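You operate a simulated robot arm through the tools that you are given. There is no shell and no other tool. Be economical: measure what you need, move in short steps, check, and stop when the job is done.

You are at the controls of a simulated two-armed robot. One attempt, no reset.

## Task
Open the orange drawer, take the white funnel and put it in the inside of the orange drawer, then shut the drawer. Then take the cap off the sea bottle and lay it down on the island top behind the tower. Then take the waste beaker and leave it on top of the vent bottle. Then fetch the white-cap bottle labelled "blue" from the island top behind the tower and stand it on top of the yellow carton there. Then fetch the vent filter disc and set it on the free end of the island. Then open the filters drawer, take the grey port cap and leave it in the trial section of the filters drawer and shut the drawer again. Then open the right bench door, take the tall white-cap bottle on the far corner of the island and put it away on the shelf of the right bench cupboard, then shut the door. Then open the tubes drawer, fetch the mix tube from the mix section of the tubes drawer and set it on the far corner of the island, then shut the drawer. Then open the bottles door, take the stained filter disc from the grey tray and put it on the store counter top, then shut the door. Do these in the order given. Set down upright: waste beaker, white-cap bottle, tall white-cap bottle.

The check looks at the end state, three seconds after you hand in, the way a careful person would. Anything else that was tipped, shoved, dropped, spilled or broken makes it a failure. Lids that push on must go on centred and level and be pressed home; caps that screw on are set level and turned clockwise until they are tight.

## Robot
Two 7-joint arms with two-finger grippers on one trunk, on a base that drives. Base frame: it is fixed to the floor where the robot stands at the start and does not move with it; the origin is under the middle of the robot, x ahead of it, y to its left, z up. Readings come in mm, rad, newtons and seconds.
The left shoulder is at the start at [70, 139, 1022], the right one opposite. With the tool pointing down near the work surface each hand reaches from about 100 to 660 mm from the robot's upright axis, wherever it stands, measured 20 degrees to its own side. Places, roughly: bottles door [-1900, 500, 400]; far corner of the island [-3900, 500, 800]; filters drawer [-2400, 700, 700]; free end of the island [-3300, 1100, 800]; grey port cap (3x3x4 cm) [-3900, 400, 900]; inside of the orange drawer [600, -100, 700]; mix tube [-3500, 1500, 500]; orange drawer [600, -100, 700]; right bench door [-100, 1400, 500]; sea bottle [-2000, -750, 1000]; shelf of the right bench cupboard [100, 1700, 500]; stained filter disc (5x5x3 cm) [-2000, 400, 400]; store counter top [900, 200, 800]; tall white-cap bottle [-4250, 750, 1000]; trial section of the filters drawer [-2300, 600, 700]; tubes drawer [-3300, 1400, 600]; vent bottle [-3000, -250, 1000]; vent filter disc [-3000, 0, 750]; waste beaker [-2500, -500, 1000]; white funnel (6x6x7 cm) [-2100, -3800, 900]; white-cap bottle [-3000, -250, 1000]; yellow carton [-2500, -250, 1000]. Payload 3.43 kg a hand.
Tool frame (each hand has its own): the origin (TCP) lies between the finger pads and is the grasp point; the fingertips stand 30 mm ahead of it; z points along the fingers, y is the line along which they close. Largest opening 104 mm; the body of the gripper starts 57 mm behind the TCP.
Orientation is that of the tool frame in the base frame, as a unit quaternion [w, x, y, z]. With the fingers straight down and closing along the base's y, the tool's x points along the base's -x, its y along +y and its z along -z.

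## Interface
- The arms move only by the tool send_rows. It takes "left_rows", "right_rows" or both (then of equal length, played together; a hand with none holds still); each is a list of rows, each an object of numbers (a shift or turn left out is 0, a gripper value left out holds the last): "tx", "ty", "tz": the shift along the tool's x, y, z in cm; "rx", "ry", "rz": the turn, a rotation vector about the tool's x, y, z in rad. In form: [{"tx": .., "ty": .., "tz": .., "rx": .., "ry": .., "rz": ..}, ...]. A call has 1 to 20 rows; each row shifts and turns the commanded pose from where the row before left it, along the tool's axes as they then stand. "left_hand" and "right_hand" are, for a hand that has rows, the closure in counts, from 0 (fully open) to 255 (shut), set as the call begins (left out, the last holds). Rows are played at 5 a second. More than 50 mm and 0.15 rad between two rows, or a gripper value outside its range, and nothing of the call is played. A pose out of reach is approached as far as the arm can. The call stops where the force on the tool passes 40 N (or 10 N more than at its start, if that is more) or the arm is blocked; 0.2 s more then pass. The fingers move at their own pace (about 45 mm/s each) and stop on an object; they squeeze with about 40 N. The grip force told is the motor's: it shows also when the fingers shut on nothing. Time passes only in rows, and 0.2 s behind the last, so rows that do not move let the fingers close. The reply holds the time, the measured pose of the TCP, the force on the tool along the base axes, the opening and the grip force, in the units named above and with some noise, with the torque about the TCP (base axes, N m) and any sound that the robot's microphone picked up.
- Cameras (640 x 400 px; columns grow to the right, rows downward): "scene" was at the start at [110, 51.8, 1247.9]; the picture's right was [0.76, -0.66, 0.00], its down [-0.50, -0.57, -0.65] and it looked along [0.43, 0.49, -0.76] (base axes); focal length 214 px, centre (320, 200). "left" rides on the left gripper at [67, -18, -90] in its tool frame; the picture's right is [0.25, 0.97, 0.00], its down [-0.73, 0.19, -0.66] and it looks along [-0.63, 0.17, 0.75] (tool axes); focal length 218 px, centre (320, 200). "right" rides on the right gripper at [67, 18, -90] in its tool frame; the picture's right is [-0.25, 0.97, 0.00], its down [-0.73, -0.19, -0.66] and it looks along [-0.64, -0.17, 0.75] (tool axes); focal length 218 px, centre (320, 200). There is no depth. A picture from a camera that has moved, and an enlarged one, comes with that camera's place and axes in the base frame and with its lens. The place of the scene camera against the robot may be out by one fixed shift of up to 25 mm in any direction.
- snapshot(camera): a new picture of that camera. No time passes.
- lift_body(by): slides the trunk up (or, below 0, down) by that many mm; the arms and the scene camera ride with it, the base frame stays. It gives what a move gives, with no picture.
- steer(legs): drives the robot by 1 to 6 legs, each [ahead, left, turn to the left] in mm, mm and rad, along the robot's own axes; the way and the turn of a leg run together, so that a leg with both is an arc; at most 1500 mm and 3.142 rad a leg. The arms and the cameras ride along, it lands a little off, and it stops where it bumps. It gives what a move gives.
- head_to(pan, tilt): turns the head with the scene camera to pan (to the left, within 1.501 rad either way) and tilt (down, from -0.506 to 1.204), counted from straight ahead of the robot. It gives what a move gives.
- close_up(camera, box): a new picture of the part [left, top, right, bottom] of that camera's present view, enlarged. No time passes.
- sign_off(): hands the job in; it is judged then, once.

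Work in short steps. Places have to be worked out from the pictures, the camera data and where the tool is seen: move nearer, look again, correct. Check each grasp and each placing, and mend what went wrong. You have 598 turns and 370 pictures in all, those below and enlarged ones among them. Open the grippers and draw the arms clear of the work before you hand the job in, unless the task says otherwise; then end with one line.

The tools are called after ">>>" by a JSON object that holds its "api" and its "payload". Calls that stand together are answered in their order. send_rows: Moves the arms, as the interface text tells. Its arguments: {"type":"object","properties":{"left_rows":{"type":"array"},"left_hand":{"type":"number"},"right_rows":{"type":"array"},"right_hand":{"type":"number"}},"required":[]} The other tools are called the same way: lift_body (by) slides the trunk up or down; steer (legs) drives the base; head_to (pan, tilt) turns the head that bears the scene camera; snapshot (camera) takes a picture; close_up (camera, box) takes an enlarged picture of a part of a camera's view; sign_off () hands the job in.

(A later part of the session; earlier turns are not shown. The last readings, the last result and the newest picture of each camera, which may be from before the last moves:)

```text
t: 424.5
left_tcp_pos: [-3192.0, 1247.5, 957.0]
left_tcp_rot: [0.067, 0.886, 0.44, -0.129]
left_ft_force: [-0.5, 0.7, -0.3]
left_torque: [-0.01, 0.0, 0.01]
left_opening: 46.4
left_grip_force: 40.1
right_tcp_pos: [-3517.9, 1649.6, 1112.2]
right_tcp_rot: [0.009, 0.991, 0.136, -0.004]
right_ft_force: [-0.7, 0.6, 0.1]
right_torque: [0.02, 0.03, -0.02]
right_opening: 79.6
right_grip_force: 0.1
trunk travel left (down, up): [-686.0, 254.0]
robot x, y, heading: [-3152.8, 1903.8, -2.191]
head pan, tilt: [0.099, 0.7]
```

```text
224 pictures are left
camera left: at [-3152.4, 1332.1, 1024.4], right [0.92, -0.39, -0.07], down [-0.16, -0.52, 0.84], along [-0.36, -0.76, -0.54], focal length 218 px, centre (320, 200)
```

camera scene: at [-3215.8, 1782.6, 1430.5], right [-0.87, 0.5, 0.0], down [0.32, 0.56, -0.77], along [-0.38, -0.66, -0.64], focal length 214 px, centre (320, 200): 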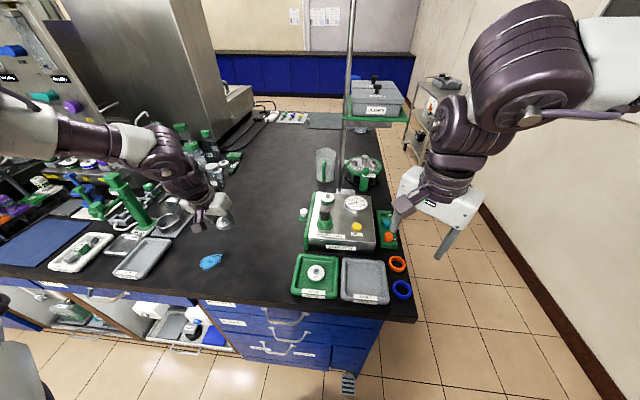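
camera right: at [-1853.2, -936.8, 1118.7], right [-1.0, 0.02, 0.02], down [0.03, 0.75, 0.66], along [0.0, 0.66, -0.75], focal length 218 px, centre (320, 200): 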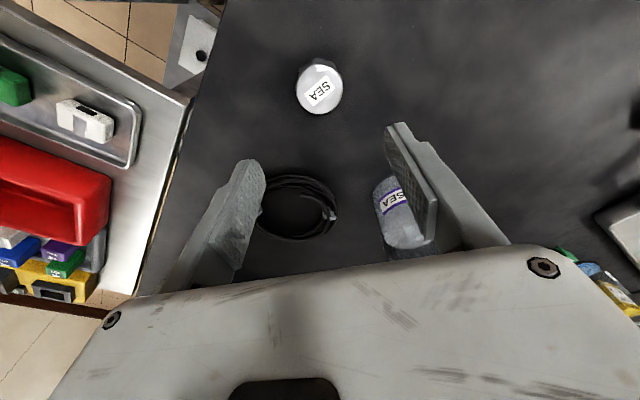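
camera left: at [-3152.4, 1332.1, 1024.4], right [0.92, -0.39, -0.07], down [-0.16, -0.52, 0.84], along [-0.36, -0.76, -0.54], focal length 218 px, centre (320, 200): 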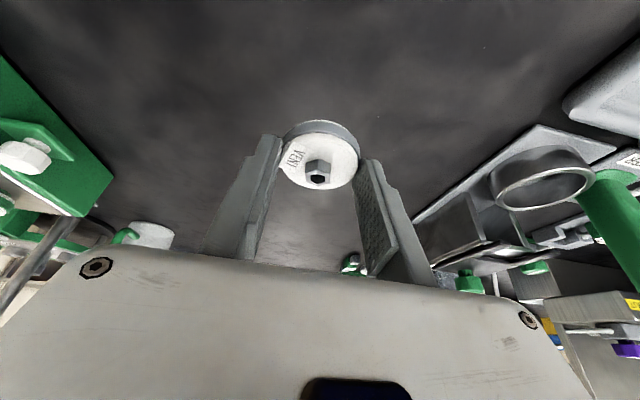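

The disc hovers over free counter. I'll move 60 mm to the right for clearance from the stand, then lower.

>>> {"api": "steer", "payload": {"legs": [[0, -60, 0]]}}

>>> {"api": "lift_body", "payload": {"by": -50}}

>>> {"api": "send_rows", "payload": {"left_rows": [{"tz": 0.5, "tx": 0.15}, {"tz": 0.5, "tx": 0.15}, {"tz": 0.5, "tx": 0.15}, {"tz": 0.5, "tx": 0.15}, {"tz": 0.5, "tx": 0.15}]}}

>>> {"api": "snapshot", "payload": {"camera": "left"}}

```text
t: 425.5
left_tcp_pos: [-3236.7, 1279.7, 955.4]
left_tcp_rot: [0.066, 0.886, 0.441, -0.13]
left_ft_force: [0.5, -0.4, -0.5]
left_torque: [0.04, 0.06, 0.0]
left_opening: 46.7
left_grip_force: 39.8
right_tcp_pos: [-3561.0, 1680.2, 1110.6]
right_tcp_rot: [0.009, 0.99, 0.138, -0.005]
right_ft_force: [0.0, -0.5, 0.0]
right_torque: [0.04, 0.03, -0.01]
right_opening: 79.4
right_grip_force: 0.1
trunk travel left (down, up): [-686.0, 254.0]
robot x, y, heading: [-3199.9, 1937.8, -2.186]
head pan, tilt: [0.099, 0.7]
```

```text
t: 426.4
left_tcp_pos: [-3238.2, 1281.1, 908.1]
left_tcp_rot: [0.067, 0.886, 0.44, -0.129]
left_ft_force: [-0.1, -0.5, 0.6]
left_torque: [0.0, 0.03, -0.02]
left_opening: 46.7
left_grip_force: 40.3
right_tcp_pos: [-3564.0, 1684.0, 1061.0]
right_tcp_rot: [0.01, 0.99, 0.137, -0.004]
right_ft_force: [0.3, -0.3, 1.4]
right_torque: [-0.03, 0.01, 0.0]
right_opening: 79.4
right_grip_force: 0.0
trunk travel left (down, up): [-636.0, 304.0]
robot x, y, heading: [-3201.7, 1940.6, -2.185]
head pan, tilt: [0.099, 0.7]
```

```text
t: 427.6
left_tcp_pos: [-3238.6, 1281.1, 885.2]
left_tcp_rot: [0.071, 0.884, 0.442, -0.134]
left_ft_force: [4.1, -2.5, 26.0]
left_torque: [0.05, 0.02, -0.03]
left_opening: 47.0
left_grip_force: 40.1
right_tcp_pos: [-3562.1, 1684.8, 1063.3]
right_tcp_rot: [0.011, 0.99, 0.138, -0.005]
right_ft_force: [-0.3, -0.2, -1.1]
right_torque: [0.01, 0.02, -0.03]
right_opening: 79.4
right_grip_force: 0.0
trunk travel left (down, up): [-636.0, 304.0]
robot x, y, heading: [-3201.9, 1936.9, -2.184]
head pan, tilt: [0.099, 0.7]
```

```text
223 pictures are left
camera left: at [-3198.8, 1367.2, 952.2], right [0.92, -0.39, -0.07], down [-0.15, -0.51, 0.85], along [-0.36, -0.77, -0.53], focal length 218 px, centre (320, 200)
```

left: 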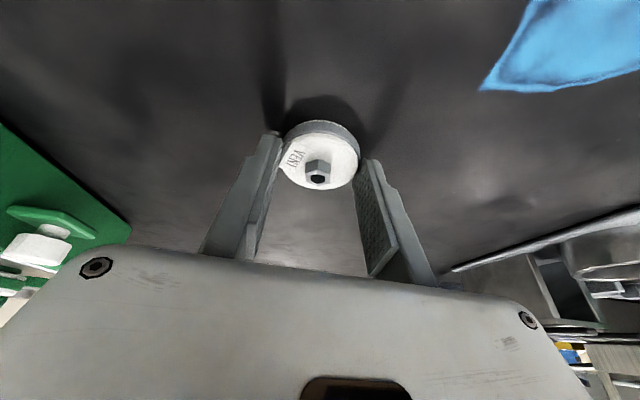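

It touches down, but I'd like it a bit deeper on the free end. Lift 30 mm, go ahead 55 mm, and set down there.

>>> {"api": "lift_body", "payload": {"by": 35}}

>>> {"api": "steer", "payload": {"legs": [[55, 0, 0]]}}

>>> {"api": "lift_body", "payload": {"by": -30}}

>>> {"api": "send_rows", "payload": {"left_rows": [{"tz": 0.3, "tx": 0.1}, {"tz": 0.3, "tx": 0.1}]}}

```text
t: 428.4
left_tcp_pos: [-3238.8, 1282.0, 915.6]
left_tcp_rot: [0.067, 0.886, 0.441, -0.128]
left_ft_force: [-0.7, 0.1, -0.1]
left_torque: [0.02, -0.03, 0.0]
left_opening: 46.7
left_grip_force: 39.8
right_tcp_pos: [-3563.9, 1682.4, 1097.0]
right_tcp_rot: [0.009, 0.991, 0.137, -0.004]
right_ft_force: [0.4, -0.8, 0.4]
right_torque: [0.04, -0.02, 0.01]
right_opening: 79.6
right_grip_force: 0.1
trunk travel left (down, up): [-671.0, 269.0]
robot x, y, heading: [-3201.7, 1938.7, -2.185]
head pan, tilt: [0.099, 0.7]
```

```text
t: 429.4
left_tcp_pos: [-3257.8, 1246.0, 915.3]
left_tcp_rot: [0.067, 0.885, 0.443, -0.129]
left_ft_force: [-1.8, -0.5, -0.4]
left_torque: [0.03, -0.02, 0.02]
left_opening: 46.6
left_grip_force: 40.2
right_tcp_pos: [-3585.4, 1647.3, 1095.8]
right_tcp_rot: [0.01, 0.99, 0.139, -0.003]
right_ft_force: [-0.6, -0.4, 0.0]
right_torque: [0.03, -0.02, 0.01]
right_opening: 79.5
right_grip_force: 0.1
trunk travel left (down, up): [-671.0, 269.0]
robot x, y, heading: [-3223.1, 1906.4, -2.184]
head pan, tilt: [0.099, 0.7]
stopped in leg 1: the robot was blocked; the commanded pose is now the measured one
```

```text
t: 430.1
left_tcp_pos: [-3255.9, 1247.3, 887.0]
left_tcp_rot: [0.068, 0.885, 0.443, -0.13]
left_ft_force: [0.4, -1.0, -0.4]
left_torque: [0.01, 0.04, -0.03]
left_opening: 46.9
left_grip_force: 39.9
right_tcp_pos: [-3585.7, 1648.7, 1066.5]
right_tcp_rot: [0.01, 0.99, 0.139, -0.004]
right_ft_force: [1.0, 0.5, 0.3]
right_torque: [0.0, 0.03, 0.0]
right_opening: 79.8
right_grip_force: 0.0
trunk travel left (down, up): [-641.0, 299.0]
robot x, y, heading: [-3221.6, 1904.8, -2.182]
head pan, tilt: [0.099, 0.7]
```

```text
t: 430.7
left_tcp_pos: [-3259.4, 1247.3, 886.4]
left_tcp_rot: [0.071, 0.884, 0.442, -0.134]
left_ft_force: [2.9, -7.1, 30.0]
left_torque: [-0.06, -0.03, -0.01]
left_opening: 46.7
left_grip_force: 40.0
right_tcp_pos: [-3583.1, 1653.7, 1067.6]
right_tcp_rot: [0.011, 0.99, 0.138, -0.005]
right_ft_force: [-1.1, 0.3, 0.5]
right_torque: [-0.01, 0.02, 0.0]
right_opening: 79.6
right_grip_force: 0.2
trunk travel left (down, up): [-641.0, 299.0]
robot x, y, heading: [-3220.2, 1910.6, -2.187]
head pan, tilt: [0.099, 0.7]
```

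Blocked by the drawer handles at that point, but the spot is good. Ease and release.

>>> {"api": "send_rows", "payload": {"left_rows": [{"tz": -0.3, "tx": -0.1}, {}, {}, {}], "left_hand": 60}}

>>> {"api": "lift_body", "payload": {"by": 150}}

>>> {"api": "steer", "payload": {"legs": [[-250, 0, 0]]}}

>>> {"api": "snapshot", "payload": {"camera": "scene"}}

```text
t: 431.7
left_tcp_pos: [-3256.1, 1249.0, 885.1]
left_tcp_rot: [0.069, 0.884, 0.443, -0.131]
left_ft_force: [8.7, 1.6, 16.0]
left_torque: [0.43, 0.14, -0.27]
left_opening: 72.5
left_grip_force: 0.1
right_tcp_pos: [-3583.8, 1649.7, 1067.3]
right_tcp_rot: [0.01, 0.99, 0.139, -0.005]
right_ft_force: [-0.4, -0.1, 0.3]
right_torque: [0.01, -0.01, -0.02]
right_opening: 79.5
right_grip_force: 0.0
trunk travel left (down, up): [-641.0, 299.0]
robot x, y, heading: [-3223.4, 1906.2, -2.184]
head pan, tilt: [0.099, 0.7]
```

```text
t: 433.5
left_tcp_pos: [-3258.3, 1246.6, 1034.0]
left_tcp_rot: [0.067, 0.885, 0.441, -0.13]
left_ft_force: [-0.8, -0.4, -0.5]
left_torque: [-0.02, -0.04, 0.01]
left_opening: 79.7
left_grip_force: 0.0
right_tcp_pos: [-3585.7, 1648.6, 1216.8]
right_tcp_rot: [0.009, 0.99, 0.138, -0.004]
right_ft_force: [0.0, 0.5, -0.8]
right_torque: [-0.03, 0.01, 0.02]
right_opening: 79.3
right_grip_force: 0.0
trunk travel left (down, up): [-791.0, 149.0]
robot x, y, heading: [-3221.8, 1907.9, -2.192]
head pan, tilt: [0.099, 0.7]
```

```text
t: 435.3
left_tcp_pos: [-3115.3, 1451.0, 1032.6]
left_tcp_rot: [0.068, 0.885, 0.442, -0.129]
left_ft_force: [-0.3, -0.3, 0.4]
left_torque: [0.03, -0.03, -0.01]
left_opening: 79.5
left_grip_force: 0.0
right_tcp_pos: [-3442.3, 1852.2, 1215.5]
right_tcp_rot: [0.009, 0.99, 0.138, -0.003]
right_ft_force: [0.1, -0.1, 0.2]
right_torque: [0.01, -0.04, -0.01]
right_opening: 79.6
right_grip_force: 0.0
trunk travel left (down, up): [-791.0, 149.0]
robot x, y, heading: [-3081.6, 2111.3, -2.184]
head pan, tilt: [0.099, 0.7]
```

```text
222 pictures are left
camera scene: at [-3141.6, 1986.3, 1535.2], right [-0.87, 0.49, 0.0], down [0.32, 0.56, -0.76], along [-0.38, -0.66, -0.65], focal length 214 px, centre (320, 200)
```

scene: 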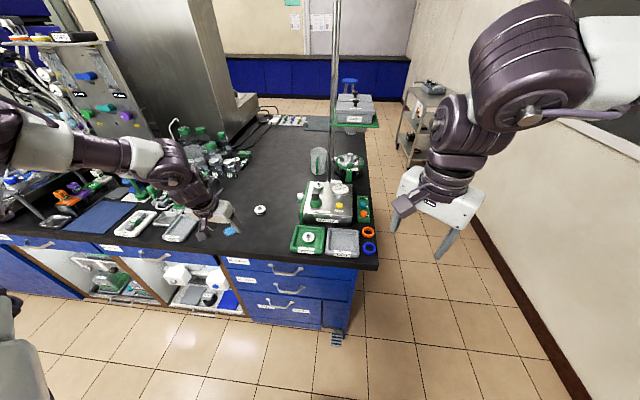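

The disc is placed. Next the filters drawer on the island's front; I'll strafe left along the front and look at the labels.

>>> {"api": "steer", "payload": {"legs": [[-50, 0, 0], [0, 1350, -0.01]]}}

>>> {"api": "head_to", "payload": {"pan": 0.0, "tilt": 0.8}}

>>> {"api": "snapshot", "payload": {"camera": "scene"}}

```text
t: 442.7
left_tcp_pos: [-1973.9, 693.9, 1034.1]
left_tcp_rot: [0.067, 0.888, 0.436, -0.132]
left_ft_force: [-0.1, -1.5, 0.1]
left_torque: [0.01, -0.01, -0.01]
left_opening: 79.6
left_grip_force: 0.0
right_tcp_pos: [-2293.9, 1098.3, 1216.9]
right_tcp_rot: [0.011, 0.991, 0.132, -0.003]
right_ft_force: [-1.0, -1.0, -0.1]
right_torque: [0.0, -0.01, 0.02]
right_opening: 79.5
right_grip_force: 0.1
trunk travel left (down, up): [-791.0, 149.0]
robot x, y, heading: [-1928.3, 1350.8, -2.198]
head pan, tilt: [0.099, 0.7]
```

```text
t: 443.4
left_tcp_pos: [-1972.8, 693.4, 1034.1]
left_tcp_rot: [0.068, 0.888, 0.436, -0.13]
left_ft_force: [0.2, -0.7, 0.3]
left_torque: [0.01, -0.02, 0.02]
left_opening: 79.5
left_grip_force: 0.1
right_tcp_pos: [-2294.4, 1099.0, 1216.7]
right_tcp_rot: [0.01, 0.991, 0.133, -0.004]
right_ft_force: [-0.8, 0.4, 0.4]
right_torque: [0.05, 0.01, 0.0]
right_opening: 79.5
right_grip_force: 0.0
trunk travel left (down, up): [-791.0, 149.0]
robot x, y, heading: [-1926.7, 1349.7, -2.195]
head pan, tilt: [0.0, 0.799]
```

```text
221 pictures are left
camera scene: at [-1995.4, 1237.2, 1527.3], right [-0.81, 0.59, 0.0], down [0.42, 0.58, -0.7], along [-0.41, -0.56, -0.72], focal length 214 px, centre (320, 200)
```

scene: 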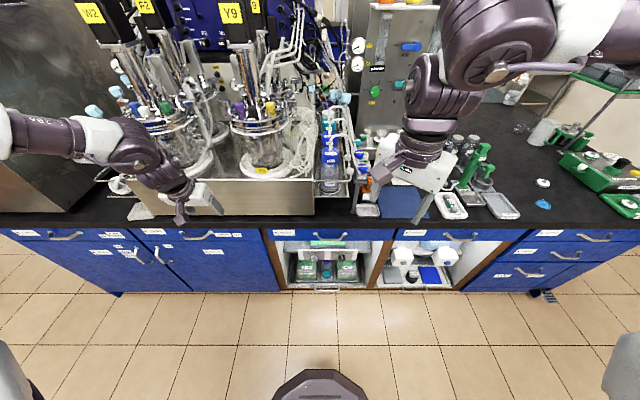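

The drawer straight ahead (col ~315) should be the filters drawer; zoom to read the label.

>>> {"api": "close_up", "payload": {"camera": "scene", "box": [100, 215, 320, 300]}}

>>> {"api": "close_up", "payload": {"camera": "scene", "box": [260, 215, 480, 300]}}

```text
2.91 times, centred on (210, 258) of scene
camera zoom: at [-1995.4, 1237.2, 1527.3], right [-0.81, 0.59, 0.0], down [0.42, 0.58, -0.7], along [-0.41, -0.56, -0.72], focal length 624 px, centre (640, 33)
```

zoom: 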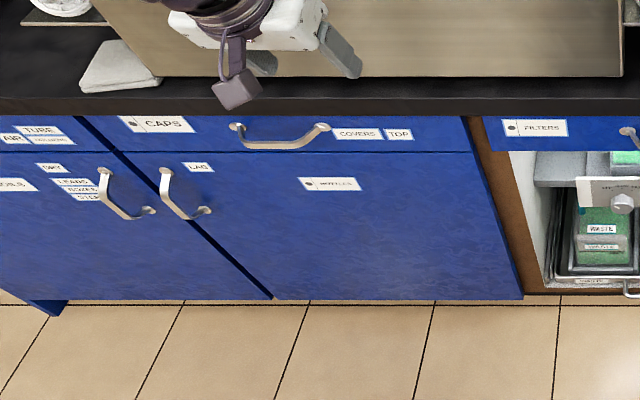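

```text
2.91 times, centred on (370, 258) of scene
camera zoom: at [-1995.4, 1237.2, 1527.3], right [-0.81, 0.59, 0.0], down [0.42, 0.58, -0.7], along [-0.41, -0.56, -0.72], focal length 624 px, centre (174, 33)
```

zoom: 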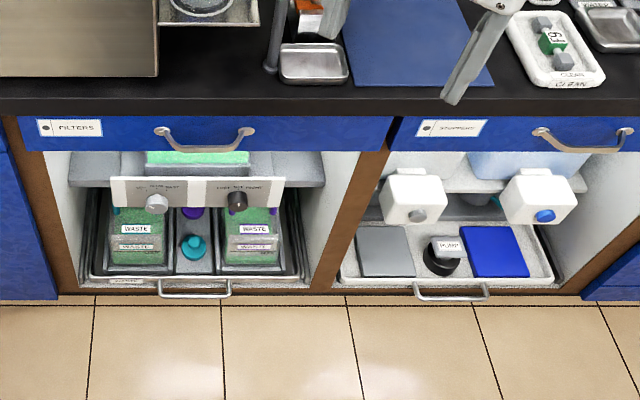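

FILTERS is straight ahead. I'll back off, line the left hand up with its handle, lower the trunk and turn the left hand to point forward.

>>> {"api": "steer", "payload": {"legs": [[-150, -180, 0]]}}

>>> {"api": "lift_body", "payload": {"by": -400}}

>>> {"api": "send_rows", "payload": {"left_rows": [{"ry": -0.125, "tz": -2}, {"ry": -0.125, "tz": -2}, {"ry": -0.125, "tz": -2}, {"ry": -0.125, "tx": -2}, {"ry": -0.125, "tx": -2}, {"ry": -0.125, "tx": -2}, {"ry": -0.125, "tx": -2}, {"ry": -0.125, "tx": -2}, {"ry": -0.125, "tx": -2}, {"ry": -0.125, "tx": -1}], "left_hand": 150}}

>>> {"api": "send_rows", "payload": {"left_rows": [{"rz": -0.1428}, {"rz": -0.1428}, {"rz": -0.1428}, {"rz": -0.1428}, {"rz": -0.1428}, {"rz": -0.1428}, {"rz": -0.1428}, {"rz": -0.1428}, {"rz": -0.1428}, {"rz": -0.1428}, {"rz": -0.1428}]}}

>>> {"api": "snapshot", "payload": {"camera": "left"}}

```text
t: 445.1
left_tcp_pos: [-2031.0, 917.5, 1033.4]
left_tcp_rot: [0.065, 0.888, 0.436, -0.13]
left_ft_force: [-0.1, -0.3, 0.4]
left_torque: [0.0, 0.01, -0.02]
left_opening: 79.8
left_grip_force: 0.1
right_tcp_pos: [-2351.0, 1324.9, 1215.2]
right_tcp_rot: [0.009, 0.991, 0.13, -0.004]
right_ft_force: [0.1, 0.5, -0.1]
right_torque: [0.02, 0.04, -0.02]
right_opening: 79.3
right_grip_force: 0.1
trunk travel left (down, up): [-791.0, 149.0]
robot x, y, heading: [-1988.5, 1578.1, -2.206]
head pan, tilt: [0.0, 0.799]
```

```text
t: 449.0
left_tcp_pos: [-2030.8, 920.4, 634.6]
left_tcp_rot: [0.066, 0.888, 0.436, -0.13]
left_ft_force: [-0.4, 0.6, -0.1]
left_torque: [0.02, -0.03, 0.05]
left_opening: 79.8
left_grip_force: 0.1
right_tcp_pos: [-2351.7, 1325.2, 816.5]
right_tcp_rot: [0.01, 0.991, 0.131, -0.005]
right_ft_force: [-0.3, 0.3, -0.8]
right_torque: [-0.03, 0.0, 0.03]
right_opening: 79.8
right_grip_force: 0.1
trunk travel left (down, up): [-391.0, 549.0]
robot x, y, heading: [-1982.8, 1579.2, -2.204]
head pan, tilt: [0.0, 0.799]
```

```text
t: 451.2
left_tcp_pos: [-2057.5, 886.0, 796.5]
left_tcp_rot: [0.309, 0.645, 0.314, -0.625]
left_ft_force: [0.5, -0.1, 0.6]
left_torque: [-0.02, 0.01, -0.01]
left_opening: 42.7
left_grip_force: 0.1
right_tcp_pos: [-2351.2, 1325.6, 817.1]
right_tcp_rot: [0.009, 0.991, 0.131, -0.005]
right_ft_force: [0.3, -0.6, 0.9]
right_torque: [0.01, -0.01, 0.02]
right_opening: 79.7
right_grip_force: 0.1
trunk travel left (down, up): [-391.0, 549.0]
robot x, y, heading: [-1981.0, 1574.7, -2.2]
head pan, tilt: [0.0, 0.799]
```

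```text
t: 453.6
left_tcp_pos: [-2057.9, 886.7, 796.0]
left_tcp_rot: [-0.225, 0.233, 0.677, -0.661]
left_ft_force: [-0.6, 0.2, 0.0]
left_torque: [0.03, 0.03, 0.01]
left_opening: 43.1
left_grip_force: 0.0
right_tcp_pos: [-2351.7, 1325.6, 816.5]
right_tcp_rot: [0.01, 0.991, 0.131, -0.004]
right_ft_force: [-0.1, 0.4, -1.0]
right_torque: [0.02, -0.02, -0.01]
right_opening: 79.7
right_grip_force: 0.1
trunk travel left (down, up): [-391.0, 549.0]
robot x, y, heading: [-1987.0, 1579.6, -2.201]
head pan, tilt: [0.0, 0.799]
```

```text
218 pictures are left
camera left: at [-2057.3, 1001.3, 816.5], right [-0.18, 0.17, -0.97], down [0.98, 0.08, -0.17], along [0.04, -0.98, -0.18], focal length 218 px, centre (320, 200)
```

left: 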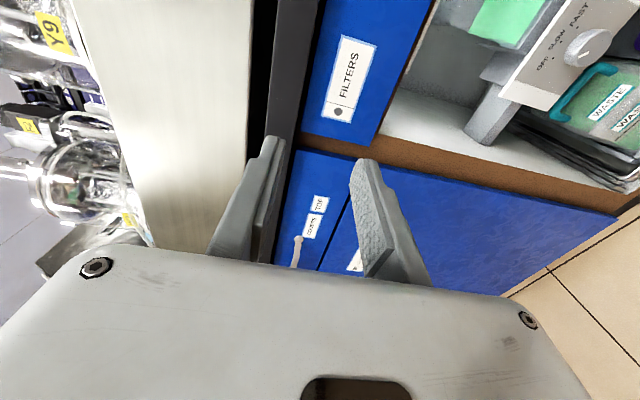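

That worked cleanly. The handle is about 200 mm to the right; I'll shift the base and look.

>>> {"api": "steer", "payload": {"legs": [[0, -195, 0]]}}

>>> {"api": "snapshot", "payload": {"camera": "left"}}

```text
t: 455.1
left_tcp_pos: [-2216.4, 1003.5, 796.7]
left_tcp_rot: [-0.224, 0.234, 0.677, -0.661]
left_ft_force: [0.7, 0.1, 0.0]
left_torque: [0.02, -0.02, 0.03]
left_opening: 42.7
left_grip_force: 0.0
right_tcp_pos: [-2509.2, 1442.6, 816.0]
right_tcp_rot: [0.01, 0.991, 0.13, -0.004]
right_ft_force: [0.4, 0.4, -0.4]
right_torque: [0.01, -0.01, -0.02]
right_opening: 79.6
right_grip_force: 0.1
trunk travel left (down, up): [-391.0, 549.0]
robot x, y, heading: [-2141.0, 1692.0, -2.203]
head pan, tilt: [0.0, 0.799]
```

```text
217 pictures are left
camera left: at [-2215.9, 1116.8, 816.6], right [-0.18, 0.17, -0.97], down [0.98, 0.08, -0.17], along [0.04, -0.98, -0.18], focal length 218 px, centre (320, 200)
```

left: 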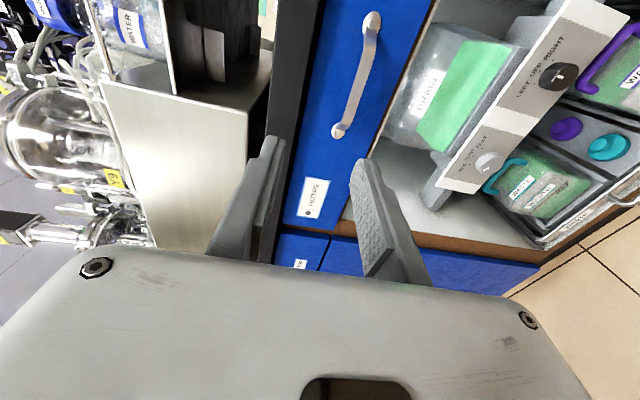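

The handle lies around z≈752, ~200 mm ahead and 18 mm right. I'll lower 43 mm and approach 110 mm with the base.

>>> {"api": "lift_body", "payload": {"by": -43}}

>>> {"api": "steer", "payload": {"legs": [[110, -15, 0]]}}

>>> {"api": "snapshot", "payload": {"camera": "left"}}

```text
t: 456.0
left_tcp_pos: [-2214.8, 1003.2, 754.3]
left_tcp_rot: [-0.224, 0.234, 0.677, -0.661]
left_ft_force: [-0.5, -0.1, -0.1]
left_torque: [0.0, -0.03, 0.01]
left_opening: 42.7
left_grip_force: 0.1
right_tcp_pos: [-2509.0, 1441.2, 774.2]
right_tcp_rot: [0.011, 0.991, 0.131, -0.004]
right_ft_force: [-0.1, -0.5, 0.6]
right_torque: [-0.03, 0.02, -0.02]
right_opening: 79.5
right_grip_force: 0.0
trunk travel left (down, up): [-348.0, 592.0]
robot x, y, heading: [-2146.6, 1691.6, -2.202]
head pan, tilt: [0.0, 0.799]
```

```text
t: 457.2
left_tcp_pos: [-2291.5, 924.3, 752.1]
left_tcp_rot: [-0.224, 0.234, 0.677, -0.661]
left_ft_force: [-0.6, -0.1, 0.4]
left_torque: [-0.01, 0.03, -0.03]
left_opening: 43.1
left_grip_force: 0.1
right_tcp_pos: [-2584.7, 1363.7, 773.0]
right_tcp_rot: [0.009, 0.991, 0.131, -0.003]
right_ft_force: [0.3, -0.4, -0.8]
right_torque: [0.03, 0.02, 0.01]
right_opening: 79.7
right_grip_force: 0.1
trunk travel left (down, up): [-348.0, 592.0]
robot x, y, heading: [-2217.5, 1614.0, -2.201]
head pan, tilt: [0.0, 0.799]
```

```text
216 pictures are left
camera left: at [-2291.0, 1038.3, 772.7], right [-0.18, 0.17, -0.97], down [0.98, 0.08, -0.17], along [0.04, -0.98, -0.18], focal length 218 px, centre (320, 200)
```

left: 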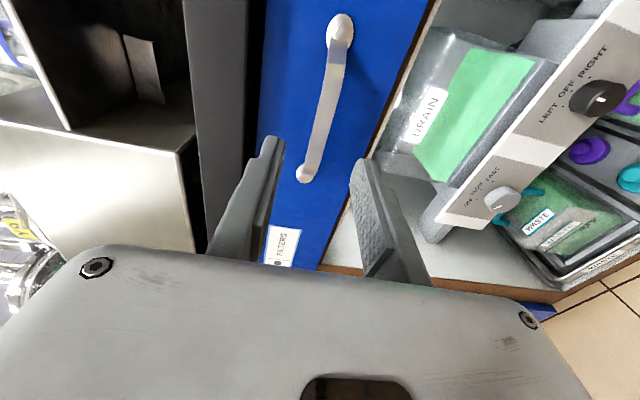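

Aligned within a few mm; the bar is ~112 mm ahead. Approach 60 mm with the base and the rest with the arm.

>>> {"api": "steer", "payload": {"legs": [[55, 0, 0]]}}

>>> {"api": "send_rows", "payload": {"left_rows": [{"tz": 1.2}, {"tz": 1.2}, {"tz": 1.0}, {"tz": 0.8}]}}

>>> {"api": "snapshot", "payload": {"camera": "left"}}

```text
t: 458.1
left_tcp_pos: [-2324.1, 880.9, 753.3]
left_tcp_rot: [-0.224, 0.233, 0.678, -0.66]
left_ft_force: [-0.1, -0.2, -0.4]
left_torque: [0.0, 0.01, 0.01]
left_opening: 42.9
left_grip_force: 0.1
right_tcp_pos: [-2616.2, 1319.8, 772.6]
right_tcp_rot: [0.01, 0.991, 0.131, -0.003]
right_ft_force: [-0.4, -0.2, 0.4]
right_torque: [0.01, 0.0, 0.0]
right_opening: 79.8
right_grip_force: 0.1
trunk travel left (down, up): [-348.0, 592.0]
robot x, y, heading: [-2249.2, 1570.2, -2.203]
head pan, tilt: [0.0, 0.799]
```

```text
t: 459.1
left_tcp_pos: [-2337.4, 863.3, 751.3]
left_tcp_rot: [-0.223, 0.234, 0.677, -0.661]
left_ft_force: [0.3, -0.1, 0.3]
left_torque: [0.0, -0.02, 0.02]
left_opening: 42.9
left_grip_force: 0.1
left hand out of reach, approached as far as the arm can: row 3, 4
right_tcp_pos: [-2616.4, 1319.8, 773.6]
right_tcp_rot: [0.009, 0.991, 0.131, -0.004]
right_ft_force: [-1.1, 0.2, 0.0]
right_torque: [0.0, -0.01, -0.01]
right_opening: 79.3
right_grip_force: 0.1
trunk travel left (down, up): [-348.0, 592.0]
robot x, y, heading: [-2250.8, 1569.6, -2.201]
head pan, tilt: [0.0, 0.799]
```

```text
215 pictures are left
camera left: at [-2337.2, 976.6, 771.7], right [-0.18, 0.17, -0.97], down [0.98, 0.08, -0.17], along [0.04, -0.98, -0.18], focal length 218 px, centre (320, 200)
```

left: 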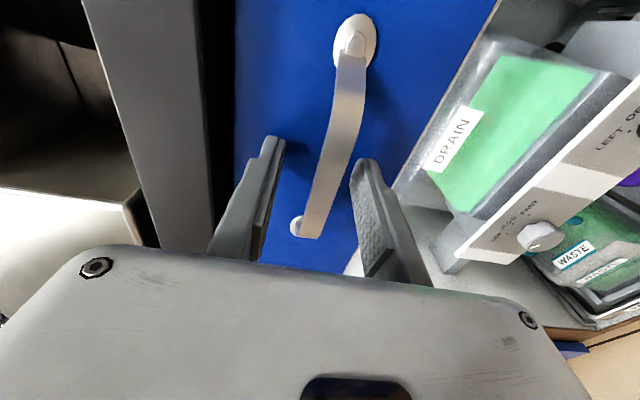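

The bar sits between the fingers. Drive 28 mm further and close.

>>> {"api": "steer", "payload": {"legs": [[28, 0, 0]]}}

>>> {"api": "send_rows", "payload": {"left_rows": [{}, {}, {}, {}], "left_hand": 255}}

>>> {"api": "snapshot", "payload": {"camera": "left"}}

```text
t: 459.9
left_tcp_pos: [-2339.2, 859.9, 755.5]
left_tcp_rot: [-0.228, 0.232, 0.676, -0.661]
left_ft_force: [8.8, 16.4, 2.9]
left_torque: [-0.46, 0.35, 0.09]
left_opening: 40.8
left_grip_force: 0.0
right_tcp_pos: [-2619.2, 1314.2, 775.3]
right_tcp_rot: [0.011, 0.991, 0.132, -0.004]
right_ft_force: [-0.7, -1.3, -0.4]
right_torque: [0.01, -0.03, 0.02]
right_opening: 79.5
right_grip_force: 0.0
trunk travel left (down, up): [-348.0, 592.0]
robot x, y, heading: [-2252.3, 1563.1, -2.199]
head pan, tilt: [0.0, 0.799]
stopped in leg 1: the force on the tool passed its limit at 66 N (the readings are from after the stop); the commanded pose is now the measured one
```

```text
t: 460.9
left_tcp_pos: [-2343.9, 855.4, 749.4]
left_tcp_rot: [-0.225, 0.233, 0.679, -0.659]
left_ft_force: [-3.4, 2.1, -17.3]
left_torque: [-0.08, 0.12, 0.53]
left_opening: 9.7
left_grip_force: 43.5
right_tcp_pos: [-2621.9, 1309.7, 772.2]
right_tcp_rot: [0.008, 0.991, 0.132, -0.003]
right_ft_force: [0.5, -1.3, 0.7]
right_torque: [-0.02, -0.01, 0.02]
right_opening: 79.4
right_grip_force: 0.1
trunk travel left (down, up): [-348.0, 592.0]
robot x, y, heading: [-2252.3, 1563.8, -2.195]
head pan, tilt: [0.0, 0.799]
```

```text
214 pictures are left
camera left: at [-2341.7, 969.6, 769.6], right [-0.18, 0.18, -0.97], down [0.98, 0.08, -0.17], along [0.04, -0.98, -0.19], focal length 218 px, centre (320, 200)
```

left: 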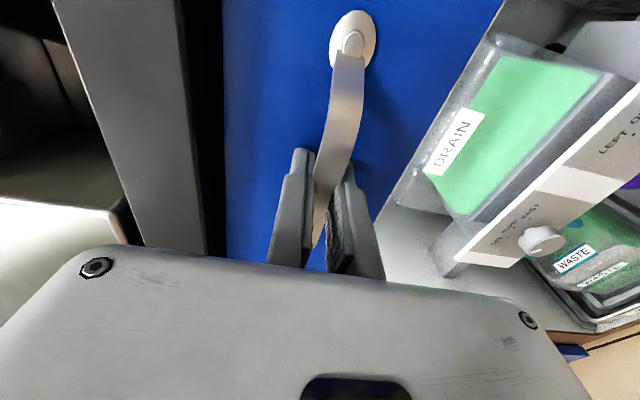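

Gripped the handle. Pull the drawer out with the base in stages.

>>> {"api": "steer", "payload": {"legs": [[-120, 0, 0]]}}

>>> {"api": "steer", "payload": {"legs": [[-120, 0, 0]]}}

>>> {"api": "snapshot", "payload": {"camera": "scene"}}

```text
t: 462.1
left_tcp_pos: [-2272.2, 951.7, 750.2]
left_tcp_rot: [-0.224, 0.235, 0.679, -0.658]
left_ft_force: [-12.8, 8.8, -28.9]
left_torque: [-0.04, 0.41, 0.01]
left_opening: 9.4
left_grip_force: 43.8
right_tcp_pos: [-2551.7, 1406.7, 771.4]
right_tcp_rot: [0.008, 0.991, 0.133, -0.002]
right_ft_force: [0.6, 0.0, 0.0]
right_torque: [-0.01, 0.0, 0.01]
right_opening: 79.9
right_grip_force: 0.0
trunk travel left (down, up): [-348.0, 592.0]
robot x, y, heading: [-2186.6, 1657.4, -2.198]
head pan, tilt: [0.0, 0.799]
```

```text
t: 463.4
left_tcp_pos: [-2199.6, 1052.4, 748.9]
left_tcp_rot: [-0.225, 0.234, 0.68, -0.658]
left_ft_force: [-2.7, 0.7, -14.7]
left_torque: [0.04, 0.26, 0.44]
left_opening: 9.7
left_grip_force: 43.2
right_tcp_pos: [-2478.7, 1506.4, 773.3]
right_tcp_rot: [0.01, 0.991, 0.133, -0.004]
right_ft_force: [0.5, -0.1, -0.2]
right_torque: [-0.02, -0.01, 0.0]
right_opening: 79.6
right_grip_force: 0.0
trunk travel left (down, up): [-348.0, 592.0]
robot x, y, heading: [-2111.1, 1761.2, -2.196]
head pan, tilt: [0.0, 0.799]
```

```text
213 pictures are left
camera scene: at [-2180.9, 1644.6, 1084.0], right [-0.81, 0.59, 0.0], down [0.42, 0.58, -0.7], along [-0.41, -0.56, -0.72], focal length 214 px, centre (320, 200)
```

scene: 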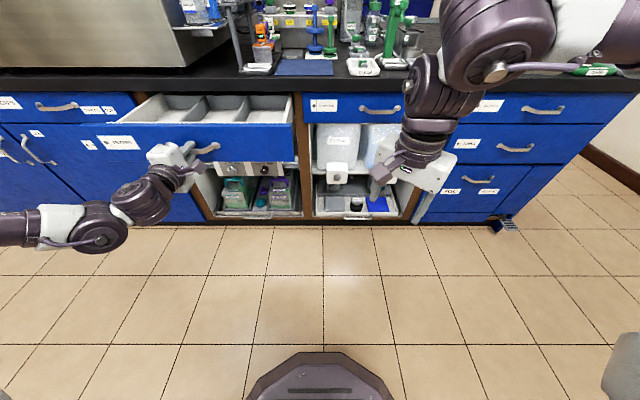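

The drawer has three sections. Zoom to find the section labels.

>>> {"api": "close_up", "payload": {"camera": "scene", "box": [90, 75, 310, 165]}}

```text
2.91 times, centred on (200, 120) of scene
camera zoom: at [-2180.9, 1644.6, 1084.0], right [-0.81, 0.59, 0.0], down [0.42, 0.58, -0.7], along [-0.41, -0.56, -0.72], focal length 624 px, centre (669, 433)
```

zoom: 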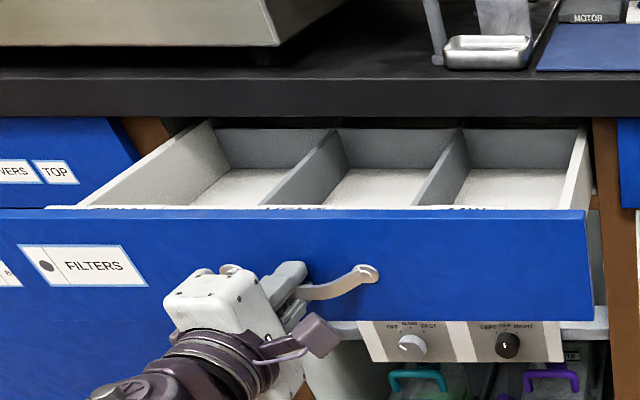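

Section labels are on the front rim. Pull 70 mm more, then release, back the hand off and raise for a top view.

>>> {"api": "steer", "payload": {"legs": [[-70, 0, 0]]}}

>>> {"api": "send_rows", "payload": {"left_rows": [{}, {}, {"tz": -3}, {"tz": -3}, {"tz": -3}, {"tz": -2}], "left_hand": 140}}

>>> {"api": "lift_body", "payload": {"by": 400}}

>>> {"api": "close_up", "payload": {"camera": "scene", "box": [130, 120, 370, 260]}}

```text
t: 464.4
left_tcp_pos: [-2157.7, 1111.3, 748.9]
left_tcp_rot: [-0.224, 0.234, 0.679, -0.658]
left_ft_force: [-1.3, 1.3, -7.3]
left_torque: [0.11, 0.28, 0.29]
left_opening: 9.5
left_grip_force: 42.7
right_tcp_pos: [-2437.1, 1563.9, 774.2]
right_tcp_rot: [0.009, 0.991, 0.132, -0.005]
right_ft_force: [-0.5, 0.4, 0.2]
right_torque: [0.03, 0.0, 0.04]
right_opening: 79.5
right_grip_force: 0.0
trunk travel left (down, up): [-348.0, 592.0]
robot x, y, heading: [-2071.3, 1816.1, -2.196]
head pan, tilt: [0.0, 0.799]
```

```text
t: 465.8
left_tcp_pos: [-2090.9, 1197.0, 752.8]
left_tcp_rot: [-0.224, 0.235, 0.68, -0.658]
left_ft_force: [0.3, -0.1, 0.0]
left_torque: [0.01, 0.03, 0.0]
left_opening: 46.8
left_grip_force: 0.0
right_tcp_pos: [-2437.4, 1564.3, 774.6]
right_tcp_rot: [0.009, 0.991, 0.132, -0.004]
right_ft_force: [-0.7, -1.2, 0.6]
right_torque: [-0.01, -0.03, 0.03]
right_opening: 79.3
right_grip_force: 0.1
trunk travel left (down, up): [-348.0, 592.0]
robot x, y, heading: [-2071.6, 1816.0, -2.198]
head pan, tilt: [0.0, 0.799]
```

```text
t: 469.6
left_tcp_pos: [-2090.7, 1194.8, 1154.3]
left_tcp_rot: [-0.224, 0.235, 0.68, -0.657]
left_ft_force: [-0.6, -0.5, 0.4]
left_torque: [0.01, 0.02, -0.01]
left_opening: 47.3
left_grip_force: 0.1
right_tcp_pos: [-2437.5, 1563.6, 1173.2]
right_tcp_rot: [0.009, 0.991, 0.133, -0.004]
right_ft_force: [0.5, 0.4, 0.0]
right_torque: [0.07, 0.03, 0.01]
right_opening: 79.4
right_grip_force: 0.0
trunk travel left (down, up): [-748.0, 192.0]
robot x, y, heading: [-2074.1, 1817.0, -2.198]
head pan, tilt: [0.0, 0.799]
```

```text
2.67 times, centred on (250, 190) of scene
camera zoom: at [-2139.6, 1702.7, 1484.2], right [-0.81, 0.59, 0.0], down [0.42, 0.58, -0.7], along [-0.41, -0.56, -0.72], focal length 572 px, centre (507, 227)
```

zoom: 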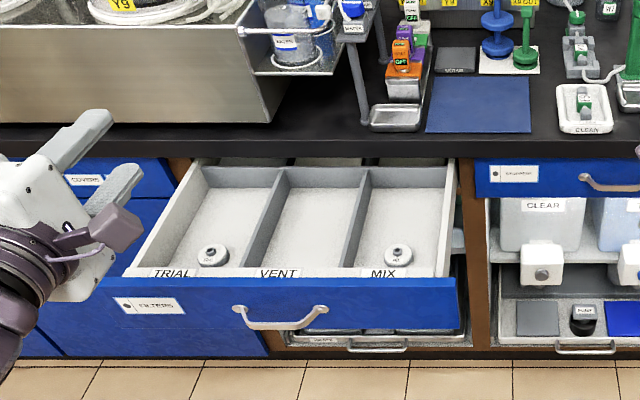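

Labels: TRIAL is the left section. Now fetch the grey port cap; I'll take the known-clear way around the tower end to the island's back side.

>>> {"api": "steer", "payload": {"legs": [[0, 1500, 0], [0, 940, 0], [1500, 0, 0], [1480, 0, 0], [0, 0, 3.141], [0, 1500, 0]]}}

>>> {"api": "head_to", "payload": {"pan": 0.3, "tilt": 0.5}}

>>> {"api": "snapshot", "payload": {"camera": "scene"}}

```text
t: 510.0
left_tcp_pos: [-2926.0, -526.1, 1153.3]
left_tcp_rot: [-0.654, 0.675, -0.247, 0.235]
left_ft_force: [0.1, -0.5, 0.0]
left_torque: [-0.02, 0.0, 0.02]
left_opening: 46.9
left_grip_force: 0.1
right_tcp_pos: [-2592.1, -905.5, 1174.0]
right_tcp_rot: [0.004, -0.115, 0.993, 0.009]
right_ft_force: [1.0, -0.3, 0.1]
right_torque: [-0.01, -0.03, -0.02]
right_opening: 79.6
right_grip_force: 0.0
trunk travel left (down, up): [-748.0, 192.0]
robot x, y, heading: [-2963.5, -1141.9, 0.908]
head pan, tilt: [0.0, 0.799]
```

```text
t: 510.8
left_tcp_pos: [-2926.2, -525.2, 1152.9]
left_tcp_rot: [-0.653, 0.676, -0.247, 0.236]
left_ft_force: [0.9, 0.4, -0.3]
left_torque: [-0.01, -0.02, -0.04]
left_opening: 47.1
left_grip_force: 0.1
right_tcp_pos: [-2592.9, -905.4, 1173.3]
right_tcp_rot: [0.004, -0.115, 0.993, 0.009]
right_ft_force: [0.6, 0.2, 0.4]
right_torque: [0.03, -0.02, -0.01]
right_opening: 79.5
right_grip_force: 0.1
trunk travel left (down, up): [-748.0, 192.0]
robot x, y, heading: [-2968.6, -1142.2, 0.904]
head pan, tilt: [0.3, 0.499]
```

```text
210 pictures are left
camera scene: at [-2895.9, -1026.2, 1510.1], right [0.93, -0.36, 0.0], down [-0.17, -0.45, -0.88], along [0.31, 0.82, -0.48], focal length 214 px, centre (320, 200)
```

scene: 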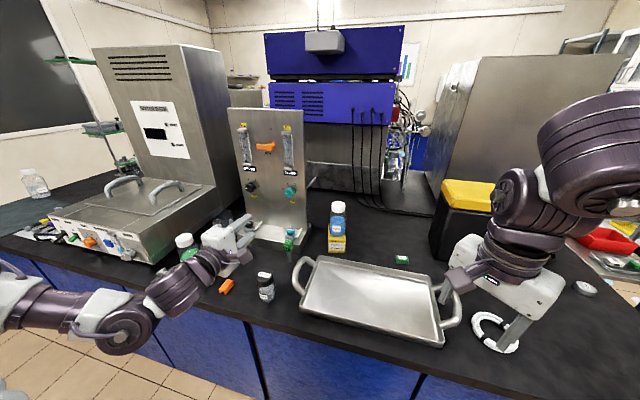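

Still above everything. Back off 90 mm and continue left to the far corner.

>>> {"api": "steer", "payload": {"legs": [[-90, 0, 0.035], [0, 1400, 0], [0, 430, 0]]}}

>>> {"api": "head_to", "payload": {"pan": 0.0, "tilt": 0.7}}

>>> {"api": "snapshot", "payload": {"camera": "scene"}}

```text
t: 520.6
left_tcp_pos: [-4487.8, 459.9, 1152.8]
left_tcp_rot: [-0.66, 0.681, -0.23, 0.219]
left_ft_force: [0.4, 0.1, -0.5]
left_torque: [0.0, -0.04, 0.0]
left_opening: 46.7
left_grip_force: 0.0
right_tcp_pos: [-4136.3, 97.6, 1172.2]
right_tcp_rot: [0.003, -0.14, 0.99, 0.01]
right_ft_force: [0.1, -0.8, -0.5]
right_torque: [-0.01, 0.0, 0.01]
right_opening: 79.8
right_grip_force: 0.0
trunk travel left (down, up): [-748.0, 192.0]
robot x, y, heading: [-4496.1, -158.0, 0.959]
head pan, tilt: [0.3, 0.499]
```

```text
t: 521.4
left_tcp_pos: [-4490.2, 462.4, 1152.2]
left_tcp_rot: [-0.659, 0.682, -0.23, 0.218]
left_ft_force: [0.6, 0.0, 0.5]
left_torque: [-0.03, -0.01, 0.0]
left_opening: 47.1
left_grip_force: 0.1
right_tcp_pos: [-4138.3, 99.8, 1173.4]
right_tcp_rot: [0.004, -0.142, 0.99, 0.009]
right_ft_force: [-0.2, 0.1, -1.2]
right_torque: [0.0, 0.02, 0.0]
right_opening: 79.7
right_grip_force: 0.0
trunk travel left (down, up): [-748.0, 192.0]
robot x, y, heading: [-4497.5, -161.0, 0.957]
head pan, tilt: [0.0, 0.7]
```

```text
209 pictures are left
camera scene: at [-4413.0, -54.8, 1492.5], right [0.82, -0.57, 0.0], down [-0.37, -0.53, -0.77], along [0.44, 0.63, -0.64], focal length 214 px, centre (320, 200)
```

scene: 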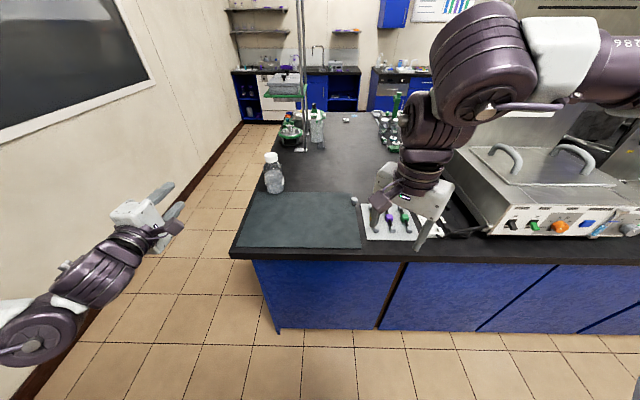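

The small grey thing at (354,200) should be the port cap; zoom.

>>> {"api": "close_up", "payload": {"camera": "scene", "box": [240, 150, 440, 260]}}

```text
3.20 times, centred on (340, 205) of scene
camera zoom: at [-4413.0, -54.8, 1492.5], right [0.82, -0.57, 0.0], down [-0.37, -0.53, -0.77], along [0.44, 0.63, -0.64], focal length 686 px, centre (256, 184)
```

zoom: 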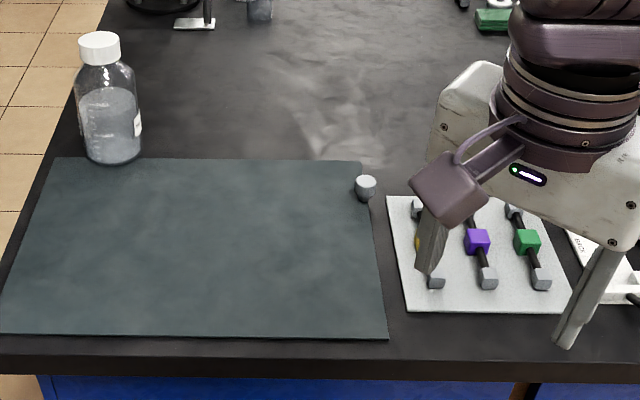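

The port cap is at about (-3880,443). I'll advance 300 mm, lower, and look with the right hand camera.

>>> {"api": "steer", "payload": {"legs": [[290, 0, 0]]}}

>>> {"api": "lift_body", "payload": {"by": -150}}

>>> {"api": "send_rows", "payload": {"right_rows": [{"tx": -2.5, "ty": -1.5}, {"tx": -2.5, "ty": -1.5}, {"tx": -2.5, "ty": -1.5}]}}

>>> {"api": "snapshot", "payload": {"camera": "right"}}

```text
t: 523.4
left_tcp_pos: [-4323.5, 693.3, 1153.3]
left_tcp_rot: [-0.659, 0.681, -0.23, 0.221]
left_ft_force: [0.0, -0.6, 0.6]
left_torque: [-0.04, 0.02, 0.0]
left_opening: 46.8
left_grip_force: 0.0
right_tcp_pos: [-3974.4, 329.3, 1174.5]
right_tcp_rot: [0.004, -0.139, 0.99, 0.01]
right_ft_force: [0.0, 0.9, -0.2]
right_torque: [0.02, 0.01, 0.01]
right_opening: 79.8
right_grip_force: 0.1
trunk travel left (down, up): [-748.0, 192.0]
robot x, y, heading: [-4336.3, 74.2, 0.952]
head pan, tilt: [0.0, 0.7]
```

```text
t: 525.1
left_tcp_pos: [-4323.4, 694.1, 1003.3]
left_tcp_rot: [-0.659, 0.681, -0.23, 0.221]
left_ft_force: [-0.2, -0.6, 0.1]
left_torque: [0.01, 0.01, 0.01]
left_opening: 46.9
left_grip_force: 0.0
right_tcp_pos: [-3973.1, 329.3, 1023.2]
right_tcp_rot: [0.004, -0.14, 0.99, 0.009]
right_ft_force: [0.1, 0.7, 0.7]
right_torque: [0.0, -0.02, -0.01]
right_opening: 79.7
right_grip_force: 0.1
trunk travel left (down, up): [-598.0, 342.0]
robot x, y, heading: [-4335.1, 75.4, 0.955]
head pan, tilt: [0.0, 0.7]
```

```text
t: 525.9
left_tcp_pos: [-4322.7, 692.8, 1002.9]
left_tcp_rot: [-0.659, 0.681, -0.231, 0.22]
left_ft_force: [0.4, -0.2, 0.1]
left_torque: [0.02, 0.02, 0.02]
left_opening: 47.1
left_grip_force: 0.0
right_tcp_pos: [-3887.7, 306.4, 1022.8]
right_tcp_rot: [0.004, -0.139, 0.99, 0.011]
right_ft_force: [0.4, -0.7, -0.7]
right_torque: [0.04, 0.03, 0.01]
right_opening: 79.6
right_grip_force: 0.1
trunk travel left (down, up): [-598.0, 342.0]
robot x, y, heading: [-4337.1, 76.1, 0.959]
head pan, tilt: [0.0, 0.7]
```

```text
207 pictures are left
camera right: at [-3958.2, 305.1, 1113.4], right [-0.02, 1.0, 0.02], down [0.75, 0.0, 0.66], along [0.66, 0.03, -0.75], focal length 218 px, centre (320, 200)
```

right: 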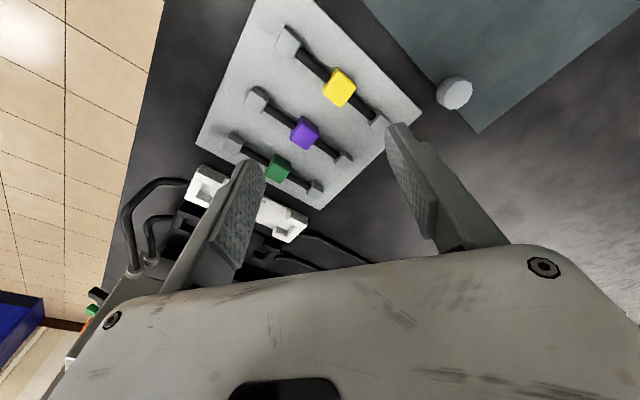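

The cap is at (-3898,446). Move over it while descending.

>>> {"api": "send_rows", "payload": {"right_rows": [{"ty": 3.4, "tx": -0.7, "tz": 1.5}, {"ty": 3.4, "tx": -0.7, "tz": 1.5}, {"ty": 3.4, "tx": -0.7, "tz": 1.5}, {"ty": 3.3, "tx": -0.7, "tz": 1.5}]}}

>>> {"api": "snapshot", "payload": {"camera": "right"}}

```text
t: 526.9
left_tcp_pos: [-4323.5, 695.9, 1001.6]
left_tcp_rot: [-0.658, 0.682, -0.23, 0.221]
left_ft_force: [-1.3, 0.6, 0.3]
left_torque: [-0.02, -0.01, 0.0]
left_opening: 47.0
left_grip_force: 0.0
right_tcp_pos: [-3898.8, 449.4, 964.8]
right_tcp_rot: [0.004, -0.139, 0.99, 0.009]
right_ft_force: [0.3, 0.1, 0.1]
right_torque: [-0.04, -0.03, 0.03]
right_opening: 79.6
right_grip_force: 0.0
trunk travel left (down, up): [-598.0, 342.0]
robot x, y, heading: [-4335.4, 75.9, 0.957]
head pan, tilt: [0.0, 0.7]
```

```text
206 pictures are left
camera right: at [-3968.8, 447.5, 1054.9], right [-0.02, 1.0, 0.02], down [0.75, 0.01, 0.66], along [0.66, 0.03, -0.75], focal length 218 px, centre (320, 200)
```

right: 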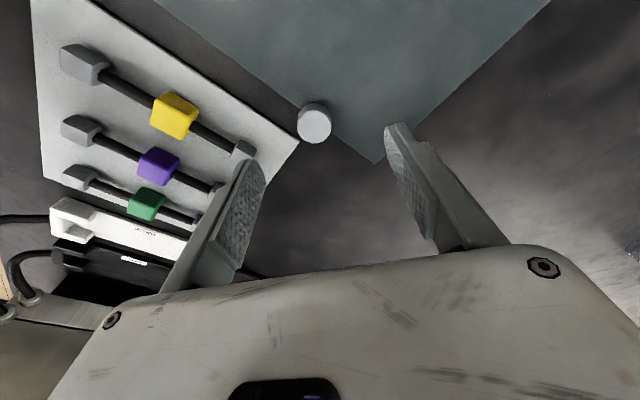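

Centred, but one finger would land on the tube board. I'll yaw 0.43 rad, narrow the opening and descend.

>>> {"api": "send_rows", "payload": {"right_rows": [{"rz": 0.145}, {"rz": 0.145}, {"rz": 0.145}, {"tz": 2}, {"tz": 1.5}], "right_hand": 122}}

>>> {"api": "snapshot", "payload": {"camera": "right"}}

```text
t: 528.1
left_tcp_pos: [-4322.2, 694.9, 1002.7]
left_tcp_rot: [-0.659, 0.681, -0.231, 0.22]
left_ft_force: [-0.1, 0.2, 0.3]
left_torque: [-0.01, -0.02, 0.03]
left_opening: 46.8
left_grip_force: 0.0
right_tcp_pos: [-3898.7, 446.0, 931.7]
right_tcp_rot: [0.001, 0.078, 0.997, 0.01]
right_ft_force: [0.6, -0.4, -0.3]
right_torque: [-0.02, -0.02, 0.0]
right_opening: 54.4
right_grip_force: 0.0
trunk travel left (down, up): [-598.0, 342.0]
robot x, y, heading: [-4335.9, 75.9, 0.953]
head pan, tilt: [0.0, 0.7]
```

```text
205 pictures are left
camera right: at [-3962.4, 473.9, 1021.2], right [0.4, 0.92, 0.02], down [0.69, -0.32, 0.65], along [0.6, -0.25, -0.76], focal length 218 px, centre (320, 200)
```

right: 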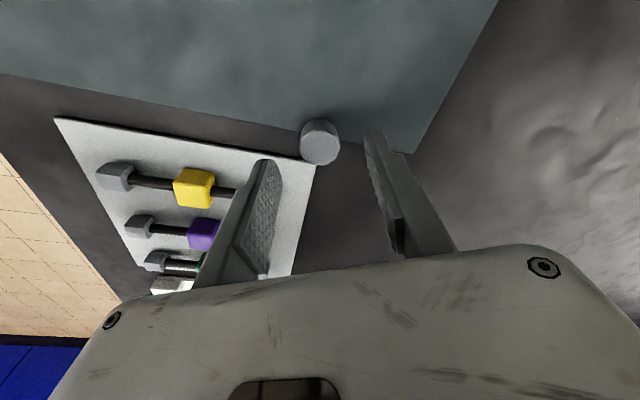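

Cap centred between the fingers. Descend to ~885.

>>> {"api": "send_rows", "payload": {"right_rows": [{"tz": 1.5}, {"tz": 1.5}, {"tz": 1.0}, {"tz": 0.5}]}}

>>> {"api": "send_rows", "payload": {"right_rows": [{}, {}, {}], "right_hand": 255}}

>>> {"api": "snapshot", "payload": {"camera": "right"}}

```text
t: 529.1
left_tcp_pos: [-4323.5, 693.6, 1003.8]
left_tcp_rot: [-0.659, 0.681, -0.231, 0.222]
left_ft_force: [-0.6, 0.4, -0.9]
left_torque: [-0.01, 0.0, 0.01]
left_opening: 47.0
left_grip_force: 0.0
right_tcp_pos: [-3897.6, 448.0, 886.6]
right_tcp_rot: [0.001, 0.078, 0.997, 0.01]
right_ft_force: [-0.1, 0.0, 0.9]
right_torque: [-0.04, 0.0, 0.01]
right_opening: 54.3
right_grip_force: 0.0
trunk travel left (down, up): [-598.0, 342.0]
robot x, y, heading: [-4337.8, 73.0, 0.961]
head pan, tilt: [0.0, 0.7]
```

```text
t: 529.9
left_tcp_pos: [-4322.7, 694.3, 1003.1]
left_tcp_rot: [-0.659, 0.682, -0.23, 0.22]
left_ft_force: [-0.9, 0.8, -0.1]
left_torque: [-0.01, 0.02, -0.02]
left_opening: 46.9
left_grip_force: 0.0
right_tcp_pos: [-3897.5, 447.7, 886.2]
right_tcp_rot: [0.002, 0.079, 0.997, 0.01]
right_ft_force: [0.3, -0.6, -0.3]
right_torque: [-0.01, -0.02, -0.01]
right_opening: 25.4
right_grip_force: 37.7
trunk travel left (down, up): [-598.0, 342.0]
robot x, y, heading: [-4336.8, 75.2, 0.959]
head pan, tilt: [0.0, 0.7]
```

```text
204 pictures are left
camera right: at [-3961.5, 475.1, 976.8], right [0.4, 0.92, 0.02], down [0.69, -0.31, 0.65], along [0.61, -0.25, -0.76], focal length 218 px, centre (320, 200)
```

right: 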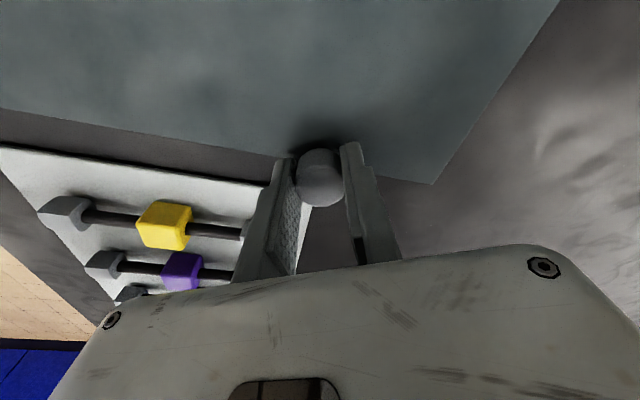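

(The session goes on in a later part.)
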